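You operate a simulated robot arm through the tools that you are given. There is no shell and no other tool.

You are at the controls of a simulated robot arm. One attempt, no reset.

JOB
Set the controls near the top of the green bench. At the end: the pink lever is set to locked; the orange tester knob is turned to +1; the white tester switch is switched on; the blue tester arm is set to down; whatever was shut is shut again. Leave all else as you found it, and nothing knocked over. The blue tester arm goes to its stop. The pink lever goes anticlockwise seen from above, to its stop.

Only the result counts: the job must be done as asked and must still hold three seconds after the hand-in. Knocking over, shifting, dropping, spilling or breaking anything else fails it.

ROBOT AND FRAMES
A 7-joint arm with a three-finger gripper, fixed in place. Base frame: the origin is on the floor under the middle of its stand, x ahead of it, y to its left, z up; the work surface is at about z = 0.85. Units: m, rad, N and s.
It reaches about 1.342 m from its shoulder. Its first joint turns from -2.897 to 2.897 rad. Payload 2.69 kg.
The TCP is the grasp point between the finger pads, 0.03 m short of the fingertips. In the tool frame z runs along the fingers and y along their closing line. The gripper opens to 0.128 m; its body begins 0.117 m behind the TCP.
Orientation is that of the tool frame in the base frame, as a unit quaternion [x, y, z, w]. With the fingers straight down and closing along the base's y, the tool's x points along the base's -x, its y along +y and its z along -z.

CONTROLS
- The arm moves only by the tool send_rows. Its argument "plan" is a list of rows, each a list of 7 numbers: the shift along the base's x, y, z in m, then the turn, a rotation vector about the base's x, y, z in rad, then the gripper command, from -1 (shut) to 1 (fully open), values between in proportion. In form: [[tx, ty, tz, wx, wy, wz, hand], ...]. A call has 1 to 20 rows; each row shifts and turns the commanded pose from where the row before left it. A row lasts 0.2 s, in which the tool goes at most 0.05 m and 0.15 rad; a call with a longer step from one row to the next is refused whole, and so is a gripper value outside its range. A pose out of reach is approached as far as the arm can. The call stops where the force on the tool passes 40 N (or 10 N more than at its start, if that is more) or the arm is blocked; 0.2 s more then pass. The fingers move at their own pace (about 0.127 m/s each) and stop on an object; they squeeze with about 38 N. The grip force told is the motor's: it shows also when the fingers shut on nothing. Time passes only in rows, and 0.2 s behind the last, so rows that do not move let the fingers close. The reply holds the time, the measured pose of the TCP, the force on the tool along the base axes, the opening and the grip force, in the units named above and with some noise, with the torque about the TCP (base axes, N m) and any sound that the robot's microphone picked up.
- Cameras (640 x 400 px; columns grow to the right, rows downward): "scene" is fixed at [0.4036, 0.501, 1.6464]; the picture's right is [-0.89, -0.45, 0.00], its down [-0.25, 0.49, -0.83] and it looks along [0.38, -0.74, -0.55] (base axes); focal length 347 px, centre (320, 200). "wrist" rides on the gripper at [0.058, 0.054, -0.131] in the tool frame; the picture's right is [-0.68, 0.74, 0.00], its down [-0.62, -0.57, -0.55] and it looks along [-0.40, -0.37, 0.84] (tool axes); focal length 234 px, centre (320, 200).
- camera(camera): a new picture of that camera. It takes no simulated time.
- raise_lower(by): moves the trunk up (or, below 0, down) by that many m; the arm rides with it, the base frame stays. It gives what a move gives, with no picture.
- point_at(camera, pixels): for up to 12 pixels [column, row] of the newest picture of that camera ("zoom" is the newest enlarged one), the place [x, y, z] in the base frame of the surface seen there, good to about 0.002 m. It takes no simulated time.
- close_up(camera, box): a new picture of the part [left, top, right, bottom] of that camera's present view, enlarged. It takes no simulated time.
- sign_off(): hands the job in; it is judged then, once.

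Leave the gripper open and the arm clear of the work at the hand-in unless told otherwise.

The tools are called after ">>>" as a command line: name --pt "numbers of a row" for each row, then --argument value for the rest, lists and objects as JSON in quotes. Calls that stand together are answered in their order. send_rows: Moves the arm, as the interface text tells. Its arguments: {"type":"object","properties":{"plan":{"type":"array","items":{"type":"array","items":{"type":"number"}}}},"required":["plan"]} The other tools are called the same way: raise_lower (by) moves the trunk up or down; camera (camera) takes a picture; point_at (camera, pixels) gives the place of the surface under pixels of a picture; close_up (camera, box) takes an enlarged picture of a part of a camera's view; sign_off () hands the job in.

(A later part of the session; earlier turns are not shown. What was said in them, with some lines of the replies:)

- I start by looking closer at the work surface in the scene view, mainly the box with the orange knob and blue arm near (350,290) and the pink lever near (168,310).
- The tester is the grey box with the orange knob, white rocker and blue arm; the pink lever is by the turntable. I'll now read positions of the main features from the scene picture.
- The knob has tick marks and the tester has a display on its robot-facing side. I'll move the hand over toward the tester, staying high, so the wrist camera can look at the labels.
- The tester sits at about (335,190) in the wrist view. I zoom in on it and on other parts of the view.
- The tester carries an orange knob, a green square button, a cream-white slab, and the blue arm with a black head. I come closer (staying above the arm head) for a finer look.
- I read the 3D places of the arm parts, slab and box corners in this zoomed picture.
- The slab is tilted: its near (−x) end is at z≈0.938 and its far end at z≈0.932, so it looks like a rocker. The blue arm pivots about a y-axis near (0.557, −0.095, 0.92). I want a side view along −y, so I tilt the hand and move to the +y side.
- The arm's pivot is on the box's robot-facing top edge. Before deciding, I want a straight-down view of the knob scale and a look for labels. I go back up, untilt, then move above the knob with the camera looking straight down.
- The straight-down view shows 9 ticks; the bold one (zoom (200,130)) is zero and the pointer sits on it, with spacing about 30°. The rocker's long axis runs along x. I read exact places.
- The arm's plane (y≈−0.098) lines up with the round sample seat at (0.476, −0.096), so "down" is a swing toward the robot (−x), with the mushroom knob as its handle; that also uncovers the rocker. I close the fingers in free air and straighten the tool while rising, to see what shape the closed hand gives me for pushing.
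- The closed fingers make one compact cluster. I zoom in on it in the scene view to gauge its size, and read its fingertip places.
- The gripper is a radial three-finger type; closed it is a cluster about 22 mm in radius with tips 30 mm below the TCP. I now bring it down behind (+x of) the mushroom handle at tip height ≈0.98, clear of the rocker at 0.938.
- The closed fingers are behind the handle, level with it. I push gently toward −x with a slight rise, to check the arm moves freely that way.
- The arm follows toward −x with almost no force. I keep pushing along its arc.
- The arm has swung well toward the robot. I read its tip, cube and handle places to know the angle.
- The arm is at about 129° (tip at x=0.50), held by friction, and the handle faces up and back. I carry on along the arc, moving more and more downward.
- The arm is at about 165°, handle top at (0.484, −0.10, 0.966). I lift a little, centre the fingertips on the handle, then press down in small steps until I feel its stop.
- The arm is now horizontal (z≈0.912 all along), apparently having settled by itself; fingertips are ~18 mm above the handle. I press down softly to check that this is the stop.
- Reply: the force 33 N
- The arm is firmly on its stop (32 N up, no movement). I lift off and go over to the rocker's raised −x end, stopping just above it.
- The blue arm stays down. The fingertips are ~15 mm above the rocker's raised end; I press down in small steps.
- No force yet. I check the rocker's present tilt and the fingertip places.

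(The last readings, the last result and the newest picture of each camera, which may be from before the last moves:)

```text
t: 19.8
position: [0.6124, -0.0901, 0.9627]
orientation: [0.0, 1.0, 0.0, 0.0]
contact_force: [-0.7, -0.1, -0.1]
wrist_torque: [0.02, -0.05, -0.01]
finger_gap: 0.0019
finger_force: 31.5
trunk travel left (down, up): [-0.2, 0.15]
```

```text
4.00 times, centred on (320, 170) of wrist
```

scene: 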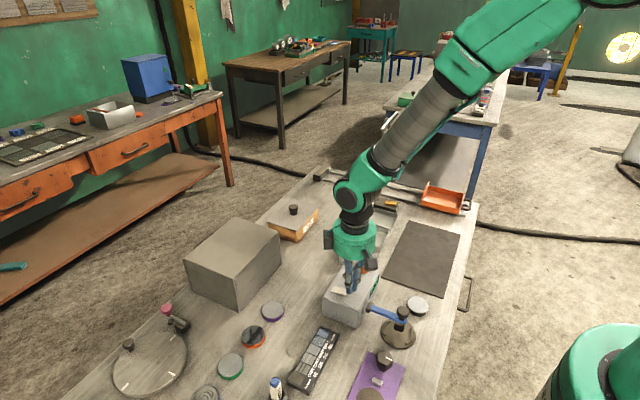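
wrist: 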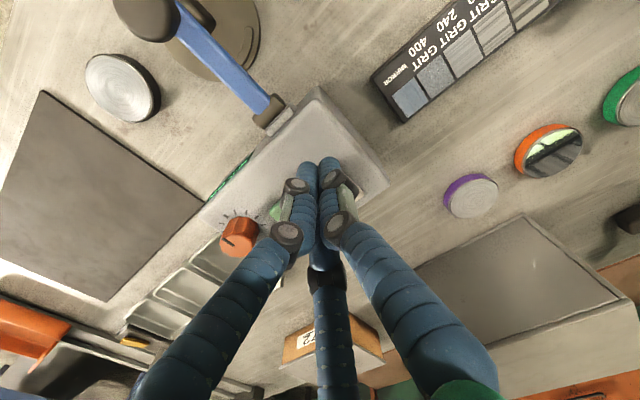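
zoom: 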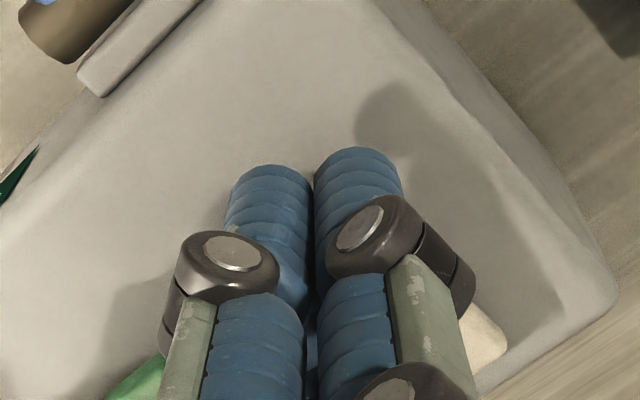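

Still nothing felt; tips are at about z=0.933. I continue a few millimetres down, in 1.5 mm steps.

>>> send_rows --pt "0 0 -0.0015 0 0 0 -1" --pt "0 0 -0.0015 0 0 0 -1" --pt "0 0 -0.0015 0 0 0 -1"

>>> close_up --camera "scene" --box '[310, 255, 410, 317]'

```text
t: 20.6
position: [0.6141, -0.0905, 0.9589]
orientation: [0.0, 1.0, 0.0, -0.001]
contact_force: [-1.4, -0.2, 2.2]
wrist_torque: [-0.02, 0.01, 0.05]
finger_gap: 0.0019
finger_force: 31.0
trunk travel left (down, up): [-0.2, 0.15]
heard: click
```

```text
6.40 times, centred on (360, 286) of scene
```

zoom: 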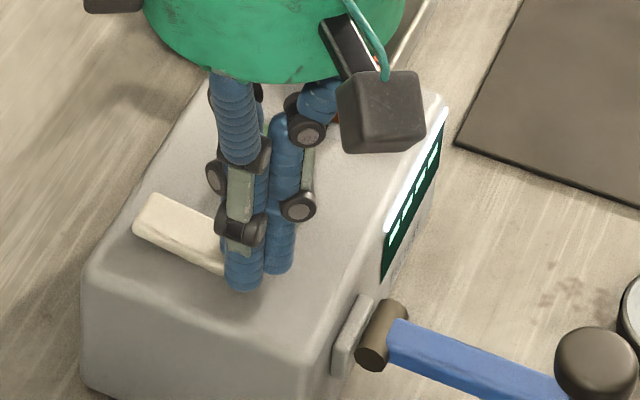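

A click: the rocker flipped (its far end is now raised). I lift off and check the rocker and display.

>>> send_rows --pt "0 0 0.02 0 0 0 -1" --pt "0 0 0.04 0 0 0 -1" --pt "0 0 0.04 0 0 0 -1" --pt "-0.03 0.02 0.03 0 0 0 -1" --pt "-0.04 0.02 0 0 0 0 -1" --pt "-0.04 0.02 0 0 0 0 -1"

>>> camera --camera "wrist"

>>> close_up --camera "scene" --box '[300, 240, 428, 320]'

```text
t: 22.0
position: [0.5036, -0.0314, 1.0887]
orientation: [0.001, 1.0, 0.0, 0.0]
contact_force: [1.0, -0.1, -1.1]
wrist_torque: [0.03, 0.02, -0.02]
finger_gap: 0.0023
finger_force: 31.5
trunk travel left (down, up): [-0.2, 0.15]
```

```text
taken
```

wrist: 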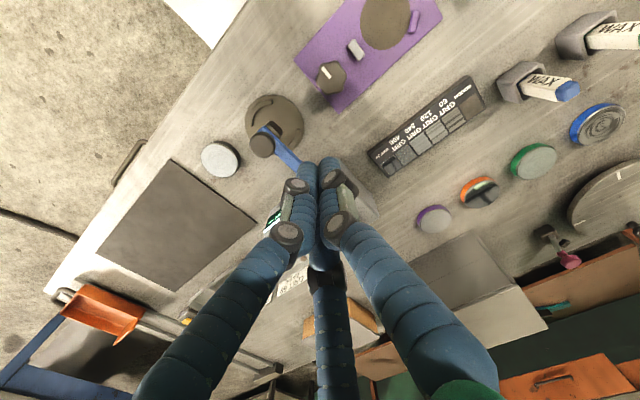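

```text
5.00 times, centred on (364, 280) of scene
```

zoom: 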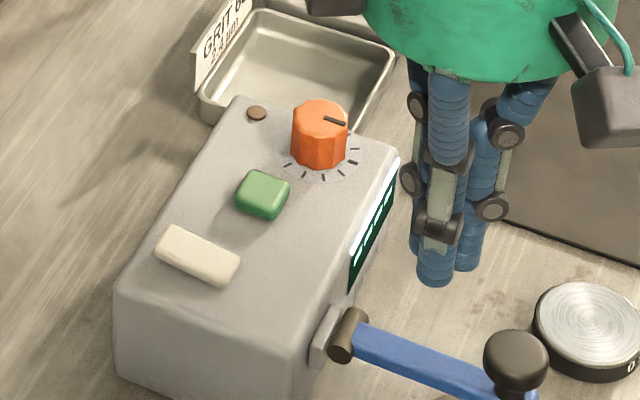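

A white light strip lit up above the display, so the tester is on. Next the orange knob at (0.616, −0.203): I fly above it, turning the hand +60° about vertical so the three fingers straddle clear of the green button, and half-open the fingers.

>>> send_rows --pt "0.016 -0.0245 -0.003 0 0 0.1496 -0.1" --pt "0.016 -0.0245 -0.003 0 0 0.1496 -0.1" --pt "0.016 -0.0245 -0.003 0 0 0.1496 -0.1" --pt "0.016 -0.0245 -0.003 0 0 0.1496 -0.1" --pt "0.016 -0.0245 -0.003 0 0 0.1496 -0.1" --pt "0.016 -0.0245 -0.003 0 0 0.1496 -0.1" --pt "0.016 -0.0245 -0.003 0 0 0.1496 -0.1"

>>> camera --camera "wrist"

>>> close_up --camera "scene" --box '[290, 200, 450, 300]'

```text
t: 23.6
position: [0.615, -0.2025, 1.069]
orientation: [-0.5, 0.866, 0.0, 0.0]
contact_force: [-0.2, -0.2, 0.4]
wrist_torque: [-0.03, 0.0, 0.02]
finger_gap: 0.0574
finger_force: 0.0
trunk travel left (down, up): [-0.2, 0.15]
```

```text
taken
```

wrist: 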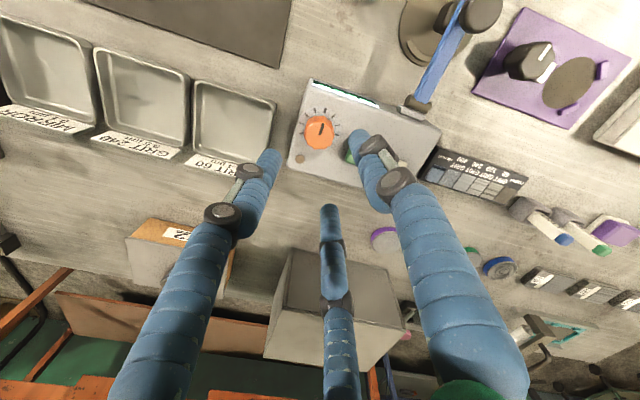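

```text
4.00 times, centred on (370, 250) of scene
```

zoom: 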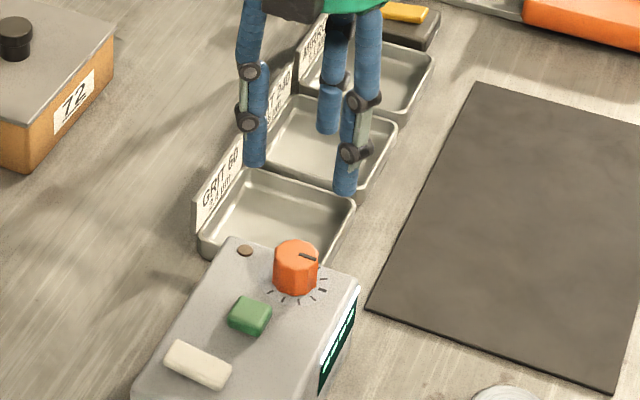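

The hand is above the knob. I verify the knob's centre from this new view before going down.

>>> close_up --camera "wrist" --box '[280, 90, 376, 150]'

>>> point_at --camera "zoom" --pixels '[[180, 265], [325, 235], [240, 190], [255, 330], [250, 250], [275, 220], [285, 260]]'

```text
6.67 times, centred on (328, 120) of wrist
```

zoom: 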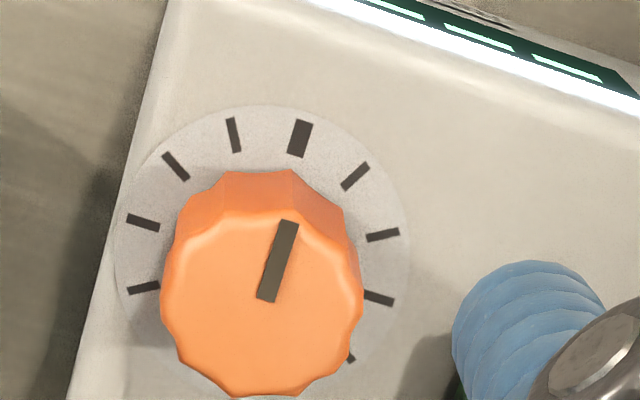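

```text
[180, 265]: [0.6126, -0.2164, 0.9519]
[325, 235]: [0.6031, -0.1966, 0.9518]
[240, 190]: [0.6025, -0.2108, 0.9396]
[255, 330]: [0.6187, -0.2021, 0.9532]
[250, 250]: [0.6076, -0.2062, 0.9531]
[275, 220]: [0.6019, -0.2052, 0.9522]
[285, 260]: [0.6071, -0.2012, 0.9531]
```

The knob's centre is ≈(0.6155, −0.203), right under the TCP. I descend around it with the fingers half open, then read.

>>> send_rows --pt "0 -0.0005 -0.03 0 0 0 -0.1" --pt "0 0 -0.03 0 0 0 -0.1" --pt "0 0 -0.025 0 0 0 -0.1" --pt "0 0 -0.012 0 0 0 -0.1" --pt "0 0 -0.008 0 0 0 -0.1"

>>> close_up --camera "scene" --box '[310, 230, 422, 300]'

>>> close_up --camera "wrist" --box '[240, 130, 400, 230]'

```text
t: 24.8
position: [0.6155, -0.2021, 0.9604]
orientation: [-0.501, 0.866, 0.0, 0.0]
contact_force: [-0.5, -0.2, 0.4]
wrist_torque: [-0.03, -0.02, -0.01]
finger_gap: 0.0578
finger_force: 0.1
trunk travel left (down, up): [-0.2, 0.15]
```

```text
5.71 times, centred on (366, 265) of scene
```

zoom: 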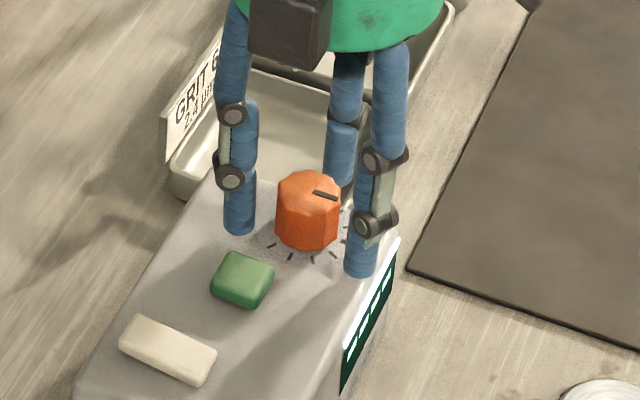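

```text
4.00 times, centred on (320, 180) of wrist
```

zoom: 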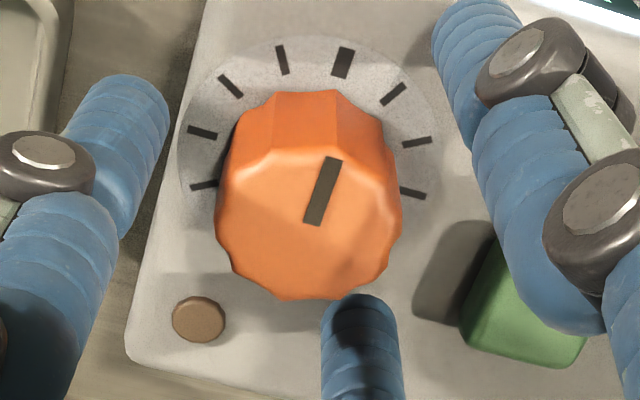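

The fingers straddle the knob evenly and clear of the green button. I close gently on it.

>>> send_rows --pt "0 -0.0005 0 0 0 0 -0.5" --pt "0 0 0 0 0 0 -0.68" --pt "0 0 0 0 0 0 -0.75"

>>> close_up --camera "wrist" --box '[240, 130, 400, 230]'

```text
t: 25.6
position: [0.615, -0.2028, 0.9613]
orientation: [-0.5, 0.866, -0.001, 0.0]
contact_force: [8.3, 6.6, -3.3]
wrist_torque: [0.19, -0.28, 0.0]
finger_gap: 0.0331
finger_force: 13.0
trunk travel left (down, up): [-0.2, 0.15]
```

```text
4.00 times, centred on (320, 180) of wrist
```

zoom: 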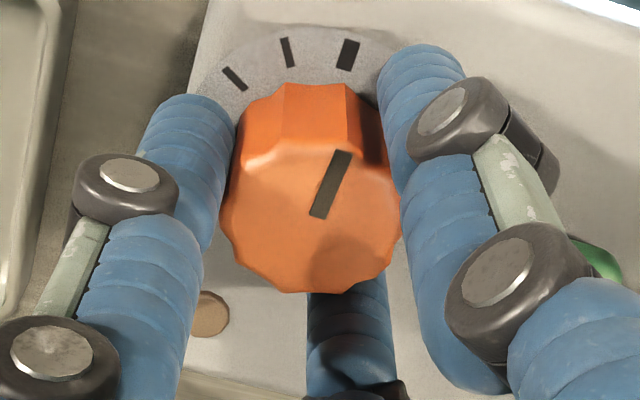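

I feel a 10 N sideways force toward (+x,+y), so the hand is ~1 mm off-centre. I shift by that much and re-read.

>>> send_rows --pt "0.0008 0.0006 0 0 0 0 -0.75" --pt "0.0004 0.0003 0 0 0 0 -0.75"

```text
t: 26.2
position: [0.6167, -0.2024, 0.9617]
orientation: [-0.501, 0.866, 0.0, 0.0]
contact_force: [-1.1, -8.4, -4.9]
wrist_torque: [-0.39, -0.18, 0.02]
finger_gap: 0.0316
finger_force: 11.8
trunk travel left (down, up): [-0.2, 0.15]
```

Now about 8 N toward −y; I trim half a millimetre back and turn the hand clockwise (−z) by 30° in four small steps, listening for detents.

>>> send_rows --pt "-0.0002 -0.0005 0 0 0 0 -0.8" --pt "0 0 0 0 0 -0.1309 -0.8" --pt "0 0 0 0 0 -0.1309 -0.8" --pt "0 0 0 0 0 -0.1309 -0.8" --pt "0 0 0 0 0 -0.1309 -0.8"

>>> close_up --camera "wrist" --box '[240, 130, 400, 230]'

>>> close_up --camera "scene" --box '[310, 230, 422, 300]'

```text
t: 27.4
position: [0.6173, -0.2022, 0.9608]
orientation: [-0.258, 0.966, 0.001, -0.001]
contact_force: [2.3, -6.9, -21.6]
wrist_torque: [-0.07, -0.22, 0.0]
finger_gap: 0.0308
finger_force: 44.8
trunk travel left (down, up): [-0.2, 0.15]
```

```text
4.00 times, centred on (320, 180) of wrist
```

zoom: 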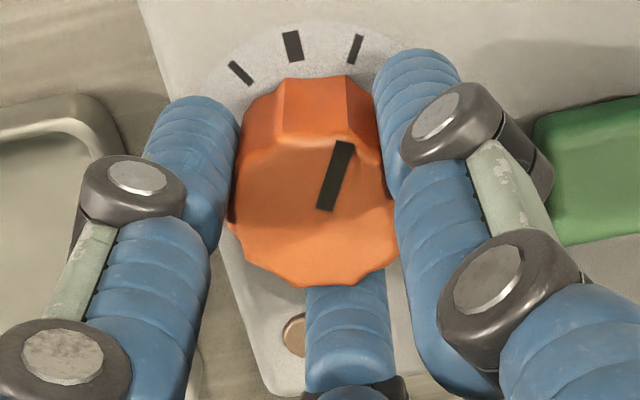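

```text
5.71 times, centred on (366, 265) of scene
```

zoom: 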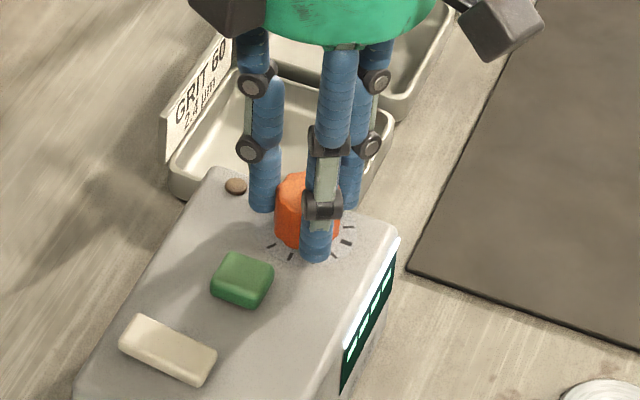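

The pointer now aims at the first tick clockwise of the bold zero. I open the fingers gently, lift, and check the knob closely.

>>> send_rows --pt "0 0 0 0 0 0 -0.5" --pt "0 0 0 0 0 0 -0.1" --pt "0 0 0 0 0 0 -0.1" --pt "0 0 0.02 0 0 0 -0.1" --pt "0 0 0.04 0 0 0 -0.1" --pt "0 0 0.04 0 0 0 -0.1"

>>> camera --camera "wrist"

>>> close_up --camera "scene" --box '[310, 240, 422, 310]'

```text
t: 28.8
position: [0.6144, -0.2006, 1.062]
orientation: [-0.259, 0.966, 0.001, 0.0]
contact_force: [-0.1, 0.1, -0.1]
wrist_torque: [-0.01, 0.02, 0.02]
finger_gap: 0.0576
finger_force: 0.2
trunk travel left (down, up): [-0.2, 0.15]
```

```text
taken
```

wrist: 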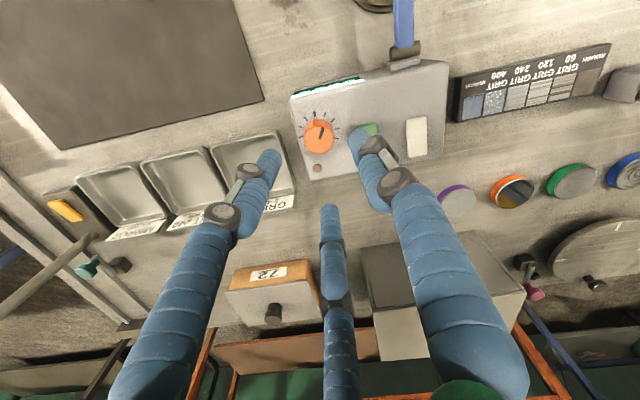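

```text
5.71 times, centred on (366, 275) of scene
```

zoom: 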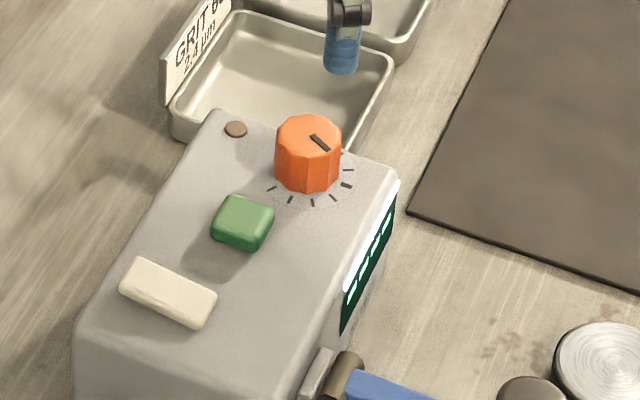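

>>> close_up --camera "wrist" --box '[280, 100, 360, 175]'

>>> point_at --camera "zoom" --pixels '[[320, 100], [250, 55], [330, 40], [390, 30], [310, 230], [335, 180]]'

```text
5.33 times, centred on (320, 138) of wrist
```

zoom: 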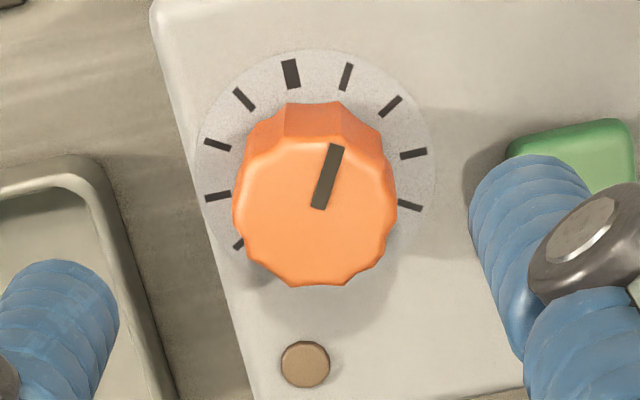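

```text
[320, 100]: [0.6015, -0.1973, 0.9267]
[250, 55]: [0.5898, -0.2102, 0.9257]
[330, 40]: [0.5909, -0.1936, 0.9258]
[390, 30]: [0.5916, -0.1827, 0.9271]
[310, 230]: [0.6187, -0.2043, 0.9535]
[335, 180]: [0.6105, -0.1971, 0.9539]
```

>>> point_at --camera "zoom" --pixels '[[318, 205], [336, 150], [326, 178], [291, 75], [346, 77]]'

```text
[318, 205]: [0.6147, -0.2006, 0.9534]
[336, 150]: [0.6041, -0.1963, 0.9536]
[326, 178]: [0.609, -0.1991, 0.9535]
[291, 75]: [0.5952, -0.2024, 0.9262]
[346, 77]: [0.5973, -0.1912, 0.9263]
```

By geometry the pointer is at about 28–29° against the wanted 30°. I take a tighter zoom to measure it better.

>>> close_up --camera "wrist" --box '[300, 105, 340, 165]'

>>> close_up --camera "wrist" --box '[304, 122, 336, 142]'

```text
6.67 times, centred on (320, 135) of wrist
```

zoom: 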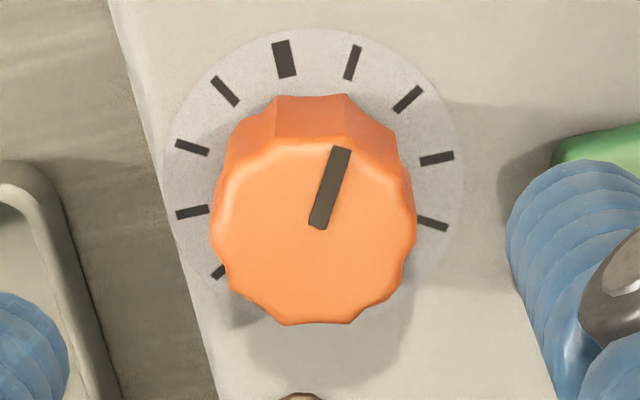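

```text
16.00 times, centred on (320, 132) of wrist
```

zoom: 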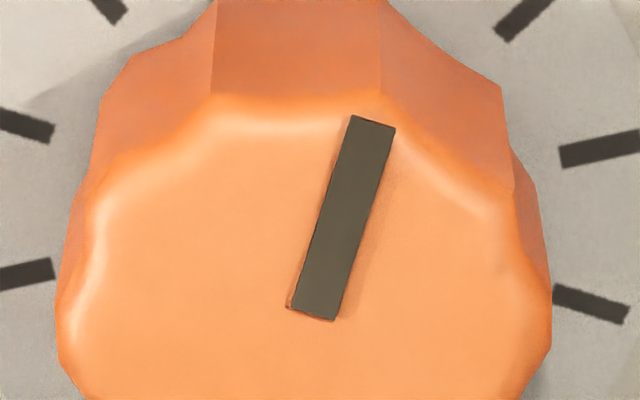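

The tighter zoom puts the pointer at 30° within about a degree: +1. Now the pink lever. I close the fingers, rise, and fly over to view it.

>>> send_rows --pt "0.0 0.0 0.04 0 0 0 -1" --pt "0.02 0.035 0.02 0 0 0 -1" --pt "0.026 0.04 0 0 0 0 -1" --pt "0.026 0.04 0 0 0 0 -1" --pt "0.026 0.04 0 0 0 0 -1" --pt "0.026 0.04 0 0 0 0 -1" --pt "0.026 0.04 0 0 0 0 -1" --pt "0.026 0.04 0 0 0 0 -1" --pt "0.026 0.04 0 0 0 0 -1" --pt "0.026 0.04 0 0 0 0 -1"

>>> camera --camera "wrist"

>>> camera --camera "scene"

```text
t: 31.0
position: [0.8489, 0.1558, 1.1187]
orientation: [-0.258, 0.966, -0.001, -0.001]
contact_force: [-0.1, -0.5, -0.6]
wrist_torque: [0.01, -0.02, 0.02]
finger_gap: 0.0023
finger_force: 31.9
trunk travel left (down, up): [-0.2, 0.15]
```

```text
taken
```

wrist: 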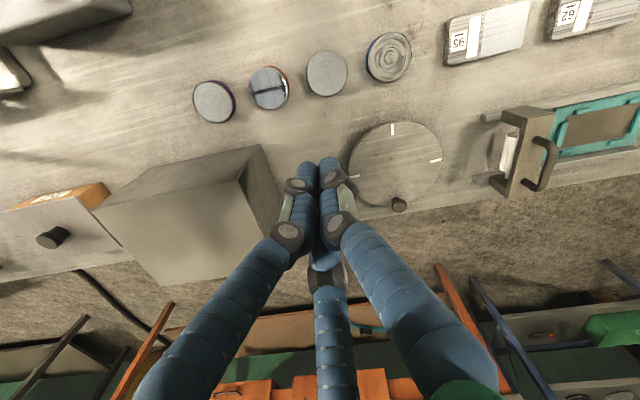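

```text
taken
```

scene: 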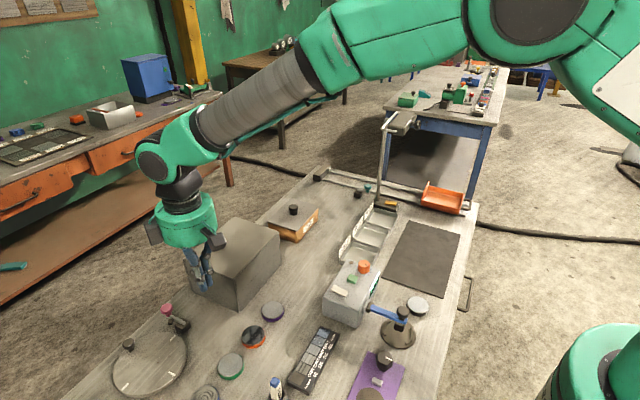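

The fingers hide the lever in the wrist view, but the scene camera sees it. I zoom in there and read the lever, its block and the small black nub.

>>> close_up --camera "scene" --box '[142, 290, 222, 340]'

>>> point_at --camera "zoom" --pixels '[[195, 135], [195, 160], [170, 150], [220, 150], [210, 175], [250, 210], [290, 240], [300, 248], [225, 225], [280, 270], [320, 260], [310, 290]]'

```text
8.00 times, centred on (182, 315) of scene
```

zoom: 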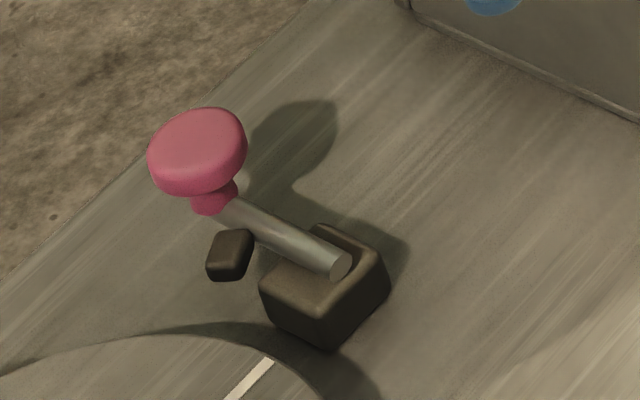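

```text
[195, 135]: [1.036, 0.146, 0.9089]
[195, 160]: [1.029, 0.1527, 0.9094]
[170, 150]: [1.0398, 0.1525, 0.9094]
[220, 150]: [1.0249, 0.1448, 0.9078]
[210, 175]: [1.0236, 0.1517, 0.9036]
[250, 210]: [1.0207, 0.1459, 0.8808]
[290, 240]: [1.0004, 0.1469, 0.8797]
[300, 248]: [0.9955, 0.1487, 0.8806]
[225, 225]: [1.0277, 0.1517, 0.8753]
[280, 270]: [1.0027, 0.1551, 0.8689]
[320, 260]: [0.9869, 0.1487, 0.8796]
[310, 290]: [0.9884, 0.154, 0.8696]
```

The black nub next to the rod, at about (1.028, 0.155, 0.875), matters: it may be the stop. I move the hand further +x so the wrist camera sees the lever without the fingers in front.

>>> send_rows --pt "0.04 0.005 0 0 0 0 -1" --pt "0.04 0.005 0 0 0 0 -1" --pt "0.04 0.005 0 0 0 0 -1" --pt "0.04 0.005 0 0 0 0 -1"

>>> camera --camera "wrist"

>>> close_up --camera "wrist" --box '[270, 60, 382, 130]'

>>> close_up --camera "scene" --box '[330, 165, 426, 225]'

```text
t: 32.0
position: [1.0053, 0.172, 1.1223]
orientation: [-0.26, 0.966, -0.001, -0.001]
contact_force: [0.1, -0.5, -1.3]
wrist_torque: [0.01, -0.04, 0.01]
finger_gap: 0.0019
finger_force: 31.9
trunk travel left (down, up): [-0.2, 0.15]
```

```text
taken
```

wrist: 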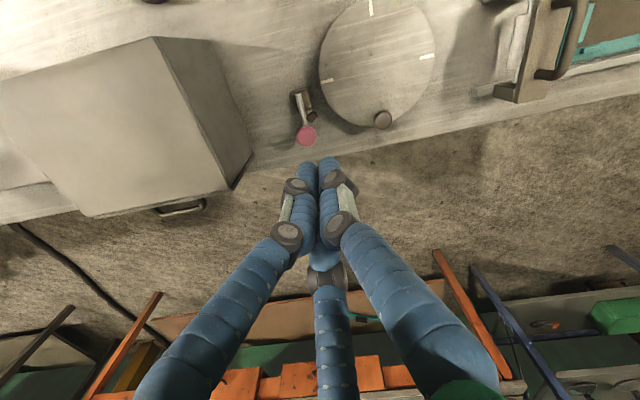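

```text
5.71 times, centred on (326, 95) of wrist
```

zoom: 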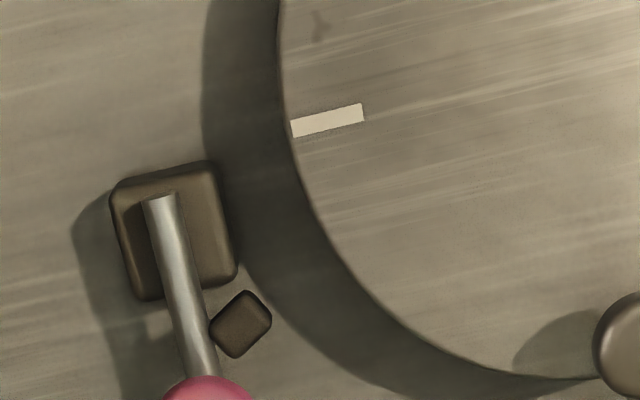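

```text
6.67 times, centred on (378, 195) of scene
```

zoom: 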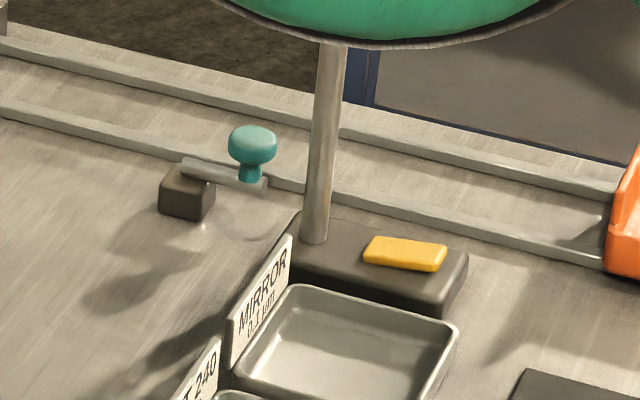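

The nub sits right beside the rod on its +y side. I measure its height against the rod's, and zoom tighter.

>>> close_up --camera "wrist" --box '[282, 85, 338, 150]'

>>> point_at --camera "zoom" --pixels '[[330, 190], [345, 175], [350, 200], [300, 150], [310, 190], [320, 225], [285, 110], [320, 300], [295, 310], [345, 305], [330, 120], [260, 130]]'

```text
6.15 times, centred on (310, 118) of wrist
```

zoom: 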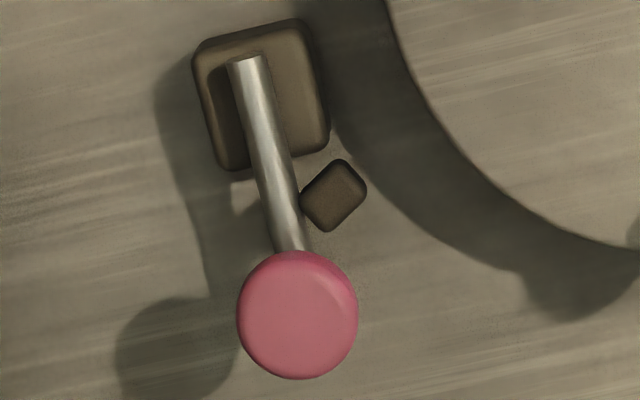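

```text
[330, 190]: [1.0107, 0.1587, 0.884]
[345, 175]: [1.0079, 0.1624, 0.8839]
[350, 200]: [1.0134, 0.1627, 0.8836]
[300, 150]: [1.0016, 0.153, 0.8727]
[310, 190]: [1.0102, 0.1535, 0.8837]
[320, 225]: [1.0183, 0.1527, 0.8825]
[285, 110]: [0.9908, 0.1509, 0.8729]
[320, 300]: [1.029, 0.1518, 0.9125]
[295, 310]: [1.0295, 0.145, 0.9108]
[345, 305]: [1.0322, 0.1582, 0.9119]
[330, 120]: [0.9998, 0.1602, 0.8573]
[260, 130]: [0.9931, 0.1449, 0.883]
```

The nub's top (z 0.884) is level with the rod, so it is a stop block on the anticlockwise (+y) side. I measure the rod's axis and the gap to the nub in the current zoom.

>>> point_at --camera "zoom" --pixels '[[244, 70], [252, 100], [260, 130], [268, 160], [277, 195], [286, 230], [297, 195], [303, 200], [333, 228], [342, 163], [364, 190], [230, 210]]'

>>> close_up --camera "wrist" --box '[298, 100, 330, 120]'

```text
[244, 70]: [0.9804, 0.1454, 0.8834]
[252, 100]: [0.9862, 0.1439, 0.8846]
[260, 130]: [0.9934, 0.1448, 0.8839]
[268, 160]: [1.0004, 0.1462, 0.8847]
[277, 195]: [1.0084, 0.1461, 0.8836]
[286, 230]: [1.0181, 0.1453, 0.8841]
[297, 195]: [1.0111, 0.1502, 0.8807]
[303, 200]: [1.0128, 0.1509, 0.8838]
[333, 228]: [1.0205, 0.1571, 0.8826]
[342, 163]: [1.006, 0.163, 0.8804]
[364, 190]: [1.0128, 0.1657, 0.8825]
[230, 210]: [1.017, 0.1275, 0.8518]
```

```text
16.00 times, centred on (314, 110) of wrist
```

zoom: 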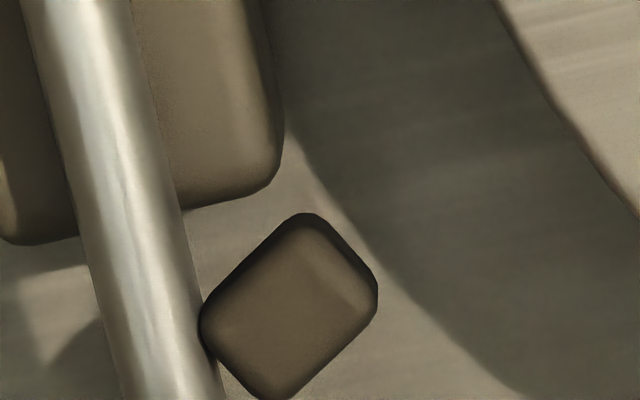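

The rod lies along +x and just touches the nub's corner, so it may already be against that stop or the nub may be something else. A gentle push will tell. I place the closed fingers on the −y side of the pink knob first, well clear of the grey box.

>>> send_rows --pt "0.016 -0.036 0 0 0 0 -1" --pt "0.016 -0.036 -0.01 0 0 0 -1" --pt "0 0 -0.045 0 0 0 -1" --pt "0 0 -0.045 0 0 0 -1" --pt "0 0 -0.045 0 0 0 -1" --pt "0 0 -0.04 0 0 0 -1"

>>> close_up --camera "scene" --box '[120, 250, 248, 330]'

>>> camera --camera "wrist"

```text
t: 33.4
position: [1.0354, 0.0985, 0.9388]
orientation: [-0.259, 0.966, 0.0, 0.0]
contact_force: [0.6, 0.1, 0.9]
wrist_torque: [-0.02, 0.06, 0.01]
finger_gap: 0.002
finger_force: 31.1
trunk travel left (down, up): [-0.2, 0.15]
```

```text
5.00 times, centred on (184, 290) of scene
```

zoom: 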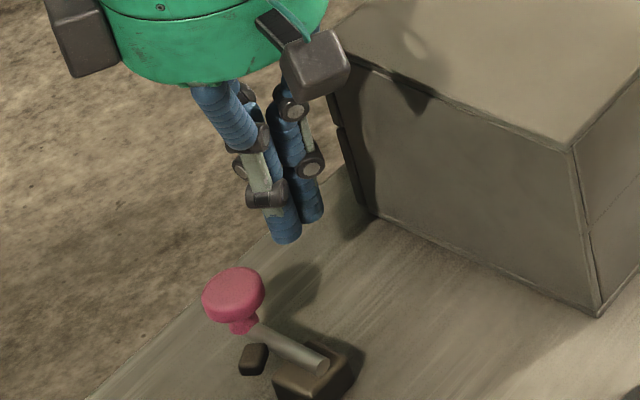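

```text
taken
```

wrist: 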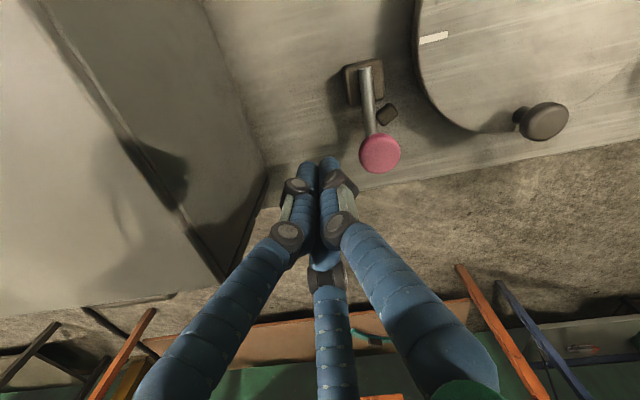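

Clear on all sides. I lower another 2 cm to knob height and push +y in small steps, watching the force.

>>> send_rows --pt "0 0 -0.02 0 0 0 -1" --pt "0 0.006 0 0 0 0 -1" --pt "0 0.004 0 0 0 0 -1" --pt "0 0.003 0 0 0 0 -1" --pt "0 0.002 0 0 0 0 -1"

>>> close_up --camera "wrist" --box '[280, 40, 440, 200]'

```text
t: 34.6
position: [1.0346, 0.1148, 0.9175]
orientation: [-0.259, 0.966, 0.0, 0.0]
contact_force: [0.8, -0.5, 0.8]
wrist_torque: [0.02, -0.01, 0.02]
finger_gap: 0.002
finger_force: 31.8
trunk travel left (down, up): [-0.2, 0.15]
```

```text
2.50 times, centred on (360, 120) of wrist
```

zoom: 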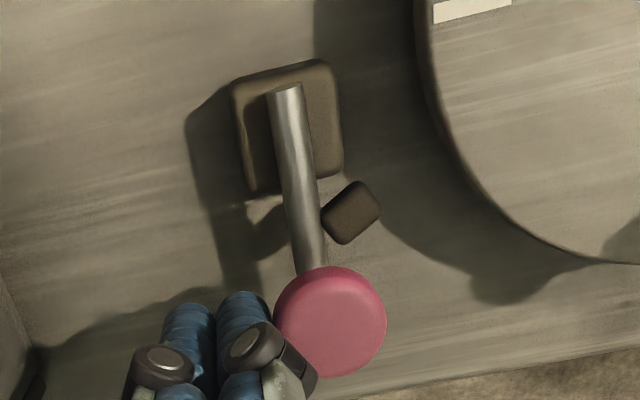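

Fingers are just about at the knob, no force. I continue in 2 mm steps.

>>> send_rows --pt "0 0.002 0 0 0 0 -1" --pt "0 0.002 0 0 0 0 -1" --pt "0 0.002 0 0 0 0 -1"

>>> close_up --camera "wrist" --box '[280, 40, 440, 200]'

```text
t: 35.4
position: [1.0381, 0.1208, 0.9172]
orientation: [-0.259, 0.966, 0.0, 0.001]
contact_force: [0.4, -0.5, -0.6]
wrist_torque: [-0.03, -0.03, 0.03]
finger_gap: 0.002
finger_force: 31.0
trunk travel left (down, up): [-0.2, 0.15]
```

```text
2.50 times, centred on (360, 120) of wrist
```

zoom: 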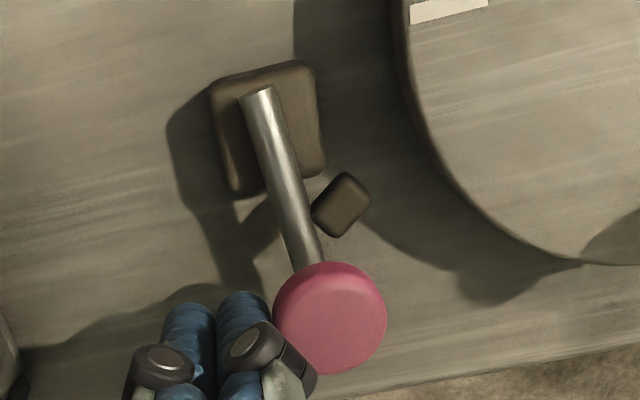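

The lever turns freely, and the small nub turns with it (so it is part of the lever, probably a brake shoe for the turntable). I read the knob's place to follow its arc.

>>> point_at --camera "zoom" --pixels '[[330, 320], [280, 320], [385, 320], [330, 268], [330, 370], [265, 110], [300, 230], [340, 205], [365, 200], [430, 150], [500, 230], [580, 265]]'

```text
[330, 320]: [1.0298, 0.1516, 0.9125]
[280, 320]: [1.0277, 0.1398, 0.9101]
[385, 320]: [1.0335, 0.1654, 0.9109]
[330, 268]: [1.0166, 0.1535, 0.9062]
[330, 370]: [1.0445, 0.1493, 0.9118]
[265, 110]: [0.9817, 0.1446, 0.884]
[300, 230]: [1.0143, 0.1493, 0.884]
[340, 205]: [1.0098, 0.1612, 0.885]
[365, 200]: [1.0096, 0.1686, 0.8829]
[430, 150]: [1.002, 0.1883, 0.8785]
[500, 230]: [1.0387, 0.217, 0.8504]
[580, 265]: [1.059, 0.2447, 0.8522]
```

The knob's centre is at (1.0305, 0.1525), pivot near (0.986, 0.1455), lever at about 9°. I raise 5 mm (to stay above the turntable rim) and keep pushing along the arc to about 30°.

>>> send_rows --pt "0.001 0.004 0.005 0 0 0 -1" --pt "0.0013 0.0033 0 0 0 0 -1" --pt "0.0013 0.003 0 0 0 0 -1" --pt "0.0006 0.0048 0 0 0 0 -1" --pt "0.0006 0.0048 0 0 0 0 -1"

>>> close_up --camera "wrist" --box '[280, 40, 440, 200]'

>>> close_up --camera "scene" --box '[120, 270, 248, 350]'

```text
t: 36.6
position: [1.0421, 0.1415, 0.9218]
orientation: [-0.258, 0.966, 0.001, -0.001]
contact_force: [-0.9, -0.5, -0.3]
wrist_torque: [-0.01, 0.0, 0.0]
finger_gap: 0.0019
finger_force: 31.8
trunk travel left (down, up): [-0.2, 0.15]
```

```text
2.50 times, centred on (360, 120) of wrist
```

zoom: 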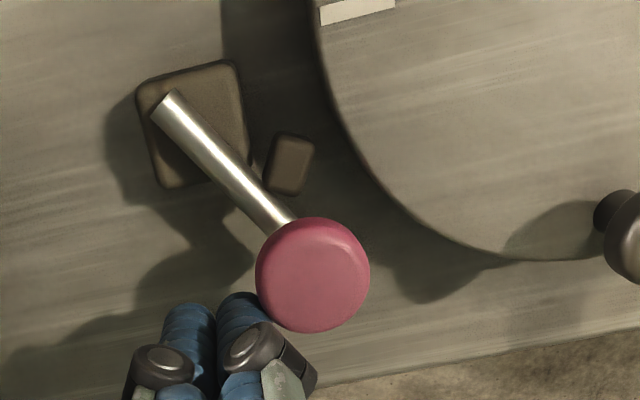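

```text
5.00 times, centred on (184, 310) of scene
```

zoom: 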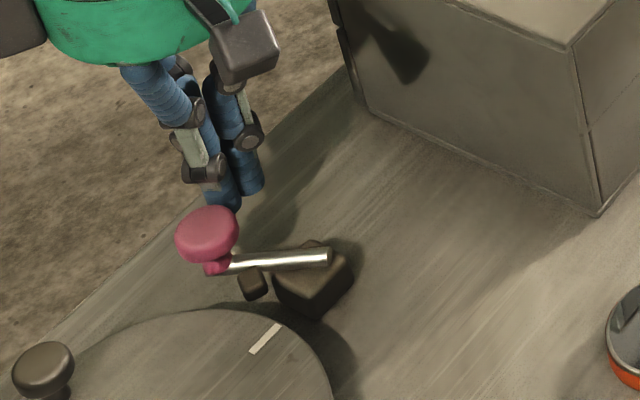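

The lever follows (now ~30°). I continue to about 50°, in small steps.

>>> send_rows --pt "-0.0002 0.0045 0 0 0 0 -1" --pt "-0.0003 0.0045 0 0 0 0 -1" --pt "-0.001 0.0045 0 0 0 0 -1" --pt "-0.001 0.0045 0 0 0 0 -1"

>>> close_up --camera "wrist" --box '[280, 40, 440, 200]'

>>> close_up --camera "scene" --box '[120, 270, 248, 350]'

```text
t: 37.6
position: [1.0392, 0.157, 0.9226]
orientation: [-0.259, 0.966, 0.0, 0.0]
contact_force: [-0.5, 0.1, -0.4]
wrist_torque: [-0.02, 0.03, 0.01]
finger_gap: 0.0021
finger_force: 31.8
trunk travel left (down, up): [-0.2, 0.15]
```

```text
2.50 times, centred on (360, 120) of wrist
```

zoom: 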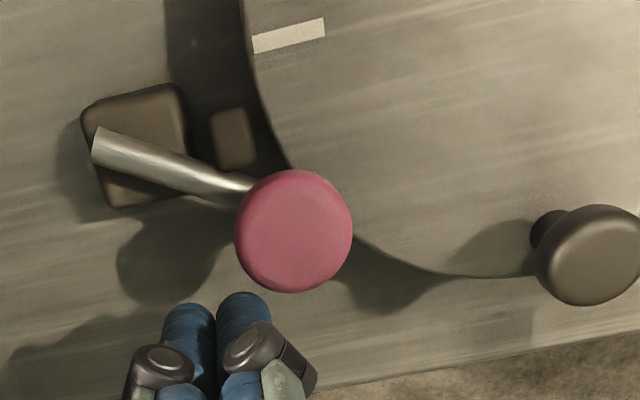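

```text
5.00 times, centred on (184, 310) of scene
```

zoom: 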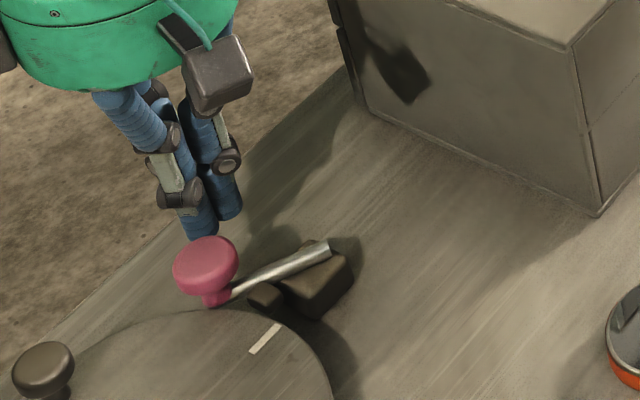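

The knob has run a little ahead of the fingers (there is a gap now), as if snapping over. I read the lever's angle and the nub–rim distance.

>>> point_at --camera "scene" --pixels '[[161, 302], [182, 310]]'

>>> close_up --camera "wrist" --box '[290, 60, 402, 170]'

>>> point_at --camera "zoom" --pixels '[[295, 240], [160, 130], [200, 150], [245, 170], [240, 130], [265, 130], [290, 140], [250, 240], [340, 240], [190, 340], [250, 330], [300, 180]]'

```text
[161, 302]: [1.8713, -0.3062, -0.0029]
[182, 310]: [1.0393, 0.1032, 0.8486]
```

```text
3.64 times, centred on (346, 115) of wrist
```

zoom: 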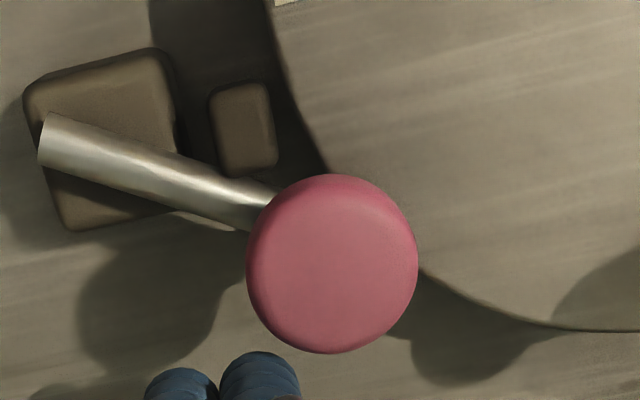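

```text
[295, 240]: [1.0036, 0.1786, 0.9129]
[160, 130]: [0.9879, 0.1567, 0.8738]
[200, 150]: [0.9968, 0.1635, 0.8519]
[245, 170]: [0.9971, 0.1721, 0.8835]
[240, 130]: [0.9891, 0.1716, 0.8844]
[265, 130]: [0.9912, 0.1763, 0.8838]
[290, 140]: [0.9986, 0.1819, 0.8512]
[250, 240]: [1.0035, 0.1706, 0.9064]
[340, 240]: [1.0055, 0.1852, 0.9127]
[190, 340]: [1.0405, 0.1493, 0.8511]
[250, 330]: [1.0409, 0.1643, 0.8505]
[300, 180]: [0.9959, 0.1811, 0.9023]
```

The lever is now at about 60°. I close the gap and push softly along the tangent to see whether this is its stop.

>>> send_rows --pt "-0.0013 0.0056 0 0 0 0 -1" --pt "-0.0013 0.0056 0 0 0 0 -1" --pt "-0.0022 0.0013 0 0 0 0 -1" --pt "-0.0022 0.0013 0 0 0 0 -1" --pt "-0.0017 0.001 0 0 0 0 -1"

>>> close_up --camera "wrist" --box '[280, 40, 440, 200]'

```text
t: 38.6
position: [1.0376, 0.1695, 0.926]
orientation: [-0.258, 0.966, -0.001, 0.004]
contact_force: [13.0, -6.2, 0.5]
wrist_torque: [-0.27, -0.26, -0.05]
finger_gap: 0.0019
finger_force: 31.2
trunk travel left (down, up): [-0.2, 0.15]
stopped in row 4: the force on the tool passed its limit at 45 N (the readings are from after the stop); the commanded pose is now the measured one
```

```text
2.50 times, centred on (360, 120) of wrist
```

zoom: 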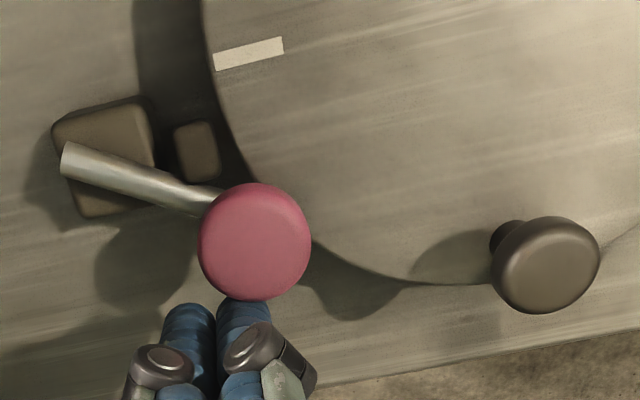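

45 N with no movement: that is the lever's stop. I back away from the knob (+x, −y), then go up.

>>> send_rows --pt "0.005 -0.006 0 0 0 0 -1" --pt "0.01 -0.01 0.01 0 0 0 -1" --pt "0 -0.01 0.04 0 0 0 -1" --pt "0 0 0.045 0 0 0 -1" --pt "0 0 0.045 0 0 0 -1" --pt "0 0 0.045 0 0 0 -1"

>>> camera --camera "wrist"

>>> close_up --camera "scene" --box '[120, 280, 232, 350]'

```text
t: 40.0
position: [1.0502, 0.1411, 1.1102]
orientation: [-0.258, 0.966, -0.001, 0.003]
contact_force: [0.1, 0.1, -0.2]
wrist_torque: [-0.05, 0.01, 0.03]
finger_gap: 0.002
finger_force: 31.3
trunk travel left (down, up): [-0.2, 0.15]
```

```text
taken
```

wrist: 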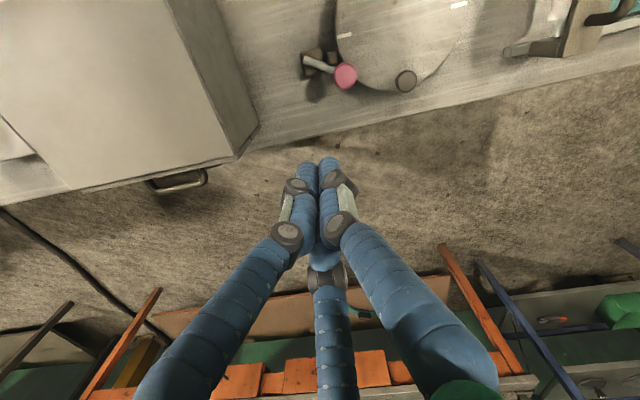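

```text
5.71 times, centred on (176, 315) of scene
```

zoom: 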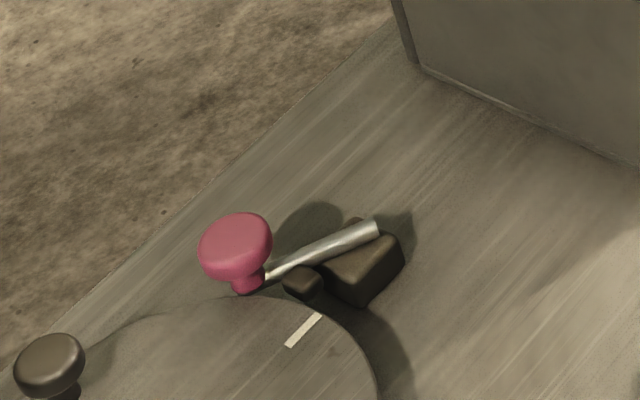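

The lever stands at its stop. I carry the hand up and back to its starting area, opening the fingers in the free air, to get clear views of everything.

>>> send_rows --pt "-0.01 0 0.045 0 0 0 -1" --pt "-0.02 -0.015 0.04 0 0 0 -1" --pt "-0.03 -0.03 0.02 0 0 -0.1 -1" --pt "-0.03 -0.035 0.015 0 0 -0.1 0" --pt "-0.03 -0.038 0.01 0 0 -0.1 1" --pt "-0.03 -0.038 0.01 0 0 -0.1 1" --pt "-0.03 -0.038 0.01 0 0 -0.1236 1" --pt "-0.03 -0.038 0.01 0 0 0 1" --pt "-0.03 -0.038 0 0 0 0 1" --pt "-0.03 -0.038 0 0 0 0 1" --pt "-0.03 -0.038 0 0 0 0 1" --pt "-0.01 -0.038 0 0 0 0 1" --pt "0 -0.038 0 0 0 0 1"

>>> camera --camera "scene"

>>> close_up --camera "scene" --box '[90, 280, 290, 400]'

>>> close_up --camera "scene" --box '[270, 230, 450, 345]'

>>> close_up --camera "scene" --box '[320, 255, 400, 305]'

>>> camera --camera "wrist"

```text
t: 42.8
position: [0.7387, -0.2817, 1.2666]
orientation: [0.001, 1.0, -0.002, 0.003]
contact_force: [0.2, -0.1, 0.0]
wrist_torque: [0.0, 0.01, -0.02]
finger_gap: 0.1279
finger_force: 0.0
trunk travel left (down, up): [-0.2, 0.15]
```

```text
taken
```

scene: 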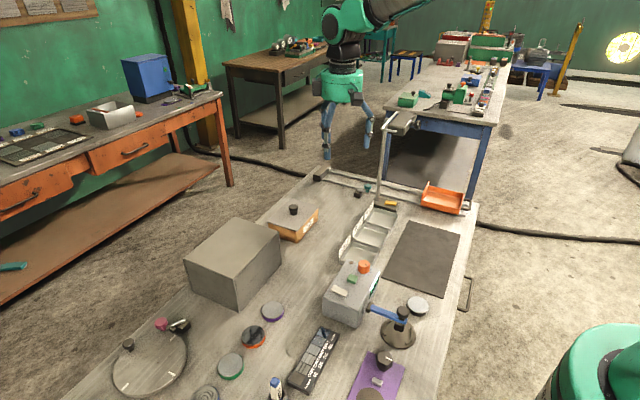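

```text
3.20 times, centred on (190, 340) of scene
```

zoom: 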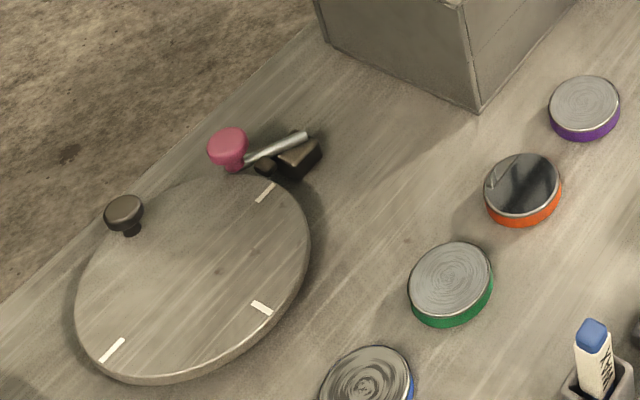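

```text
3.48 times, centred on (360, 288) of scene
```

zoom: 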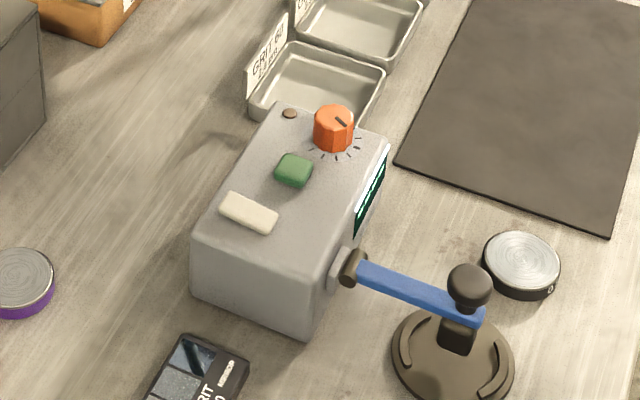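

```text
8.00 times, centred on (360, 280) of scene
```

zoom: 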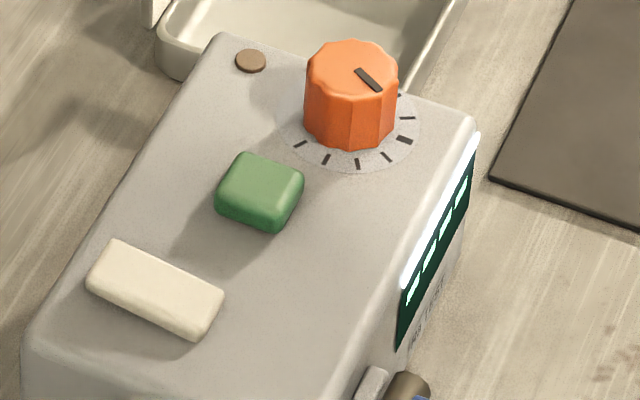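

```text
taken
```

wrist: 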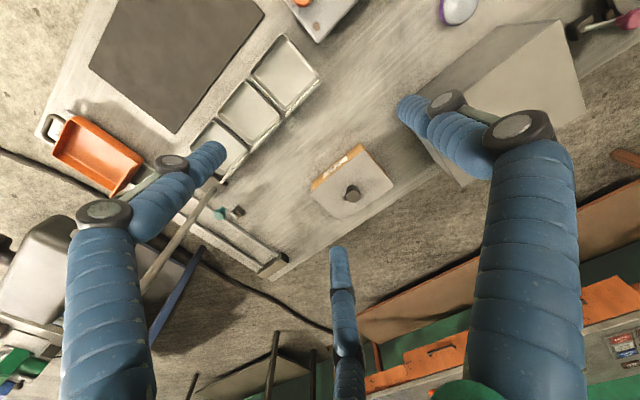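

All else looks as at the start: turntable marks, sample discs, trays and boxes are in the same pixels. One last check that the pink lever still stands at its stop and the arm is level.

>>> point_at --camera "scene" --pixels '[[161, 320], [176, 326], [185, 322], [402, 311], [380, 311], [397, 319], [335, 287], [347, 294]]'

```text
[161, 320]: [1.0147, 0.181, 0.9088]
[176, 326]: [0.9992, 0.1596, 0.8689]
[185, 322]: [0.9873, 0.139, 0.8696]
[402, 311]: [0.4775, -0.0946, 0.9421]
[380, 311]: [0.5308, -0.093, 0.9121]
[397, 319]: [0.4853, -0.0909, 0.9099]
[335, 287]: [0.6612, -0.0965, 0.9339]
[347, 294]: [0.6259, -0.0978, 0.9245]
```

The readings show:
- **Pink lever:** knob at about (1.01, 0.18), at its stop.
- **Blue arm:** level at z≈0.91, at its stop.
- **White rocker:** flipped to its other side with the light on.
- **Orange knob:** one tick clockwise of zero.

Nothing else was moved, the gripper is open and the arm is clear. I hand the job in.

>>> sign_off

```text
The job is handed in.
```

All four controls are set and the job is handed in; I don't have the judging result.

| Control | Final setting | How I checked |
|---|---|---|
| Pink lever | Locked, turned anticlockwise about 60° to its stop | It did not move any further when pushed with 45 N |
| Orange tester knob | +1, one tick clockwise from the bold zero mark | Pointer measured at about 30°, which matches the tick spacing |
| White tester switch | On | It clicked over, and a white light strip came on above the display |
| Blue tester arm | Down, level over the round sample seat | It did not move any further when pressed with 32 N |

- **Knob direction:** the scale has no plus or minus signs, so I took clockwise as positive.
- **Everything else:** nothing was opened, so nothing needed shutting again. The rest of the bench looks the same in the final pictures as at the start. The gripper is open and the arm is clear, near where it began.
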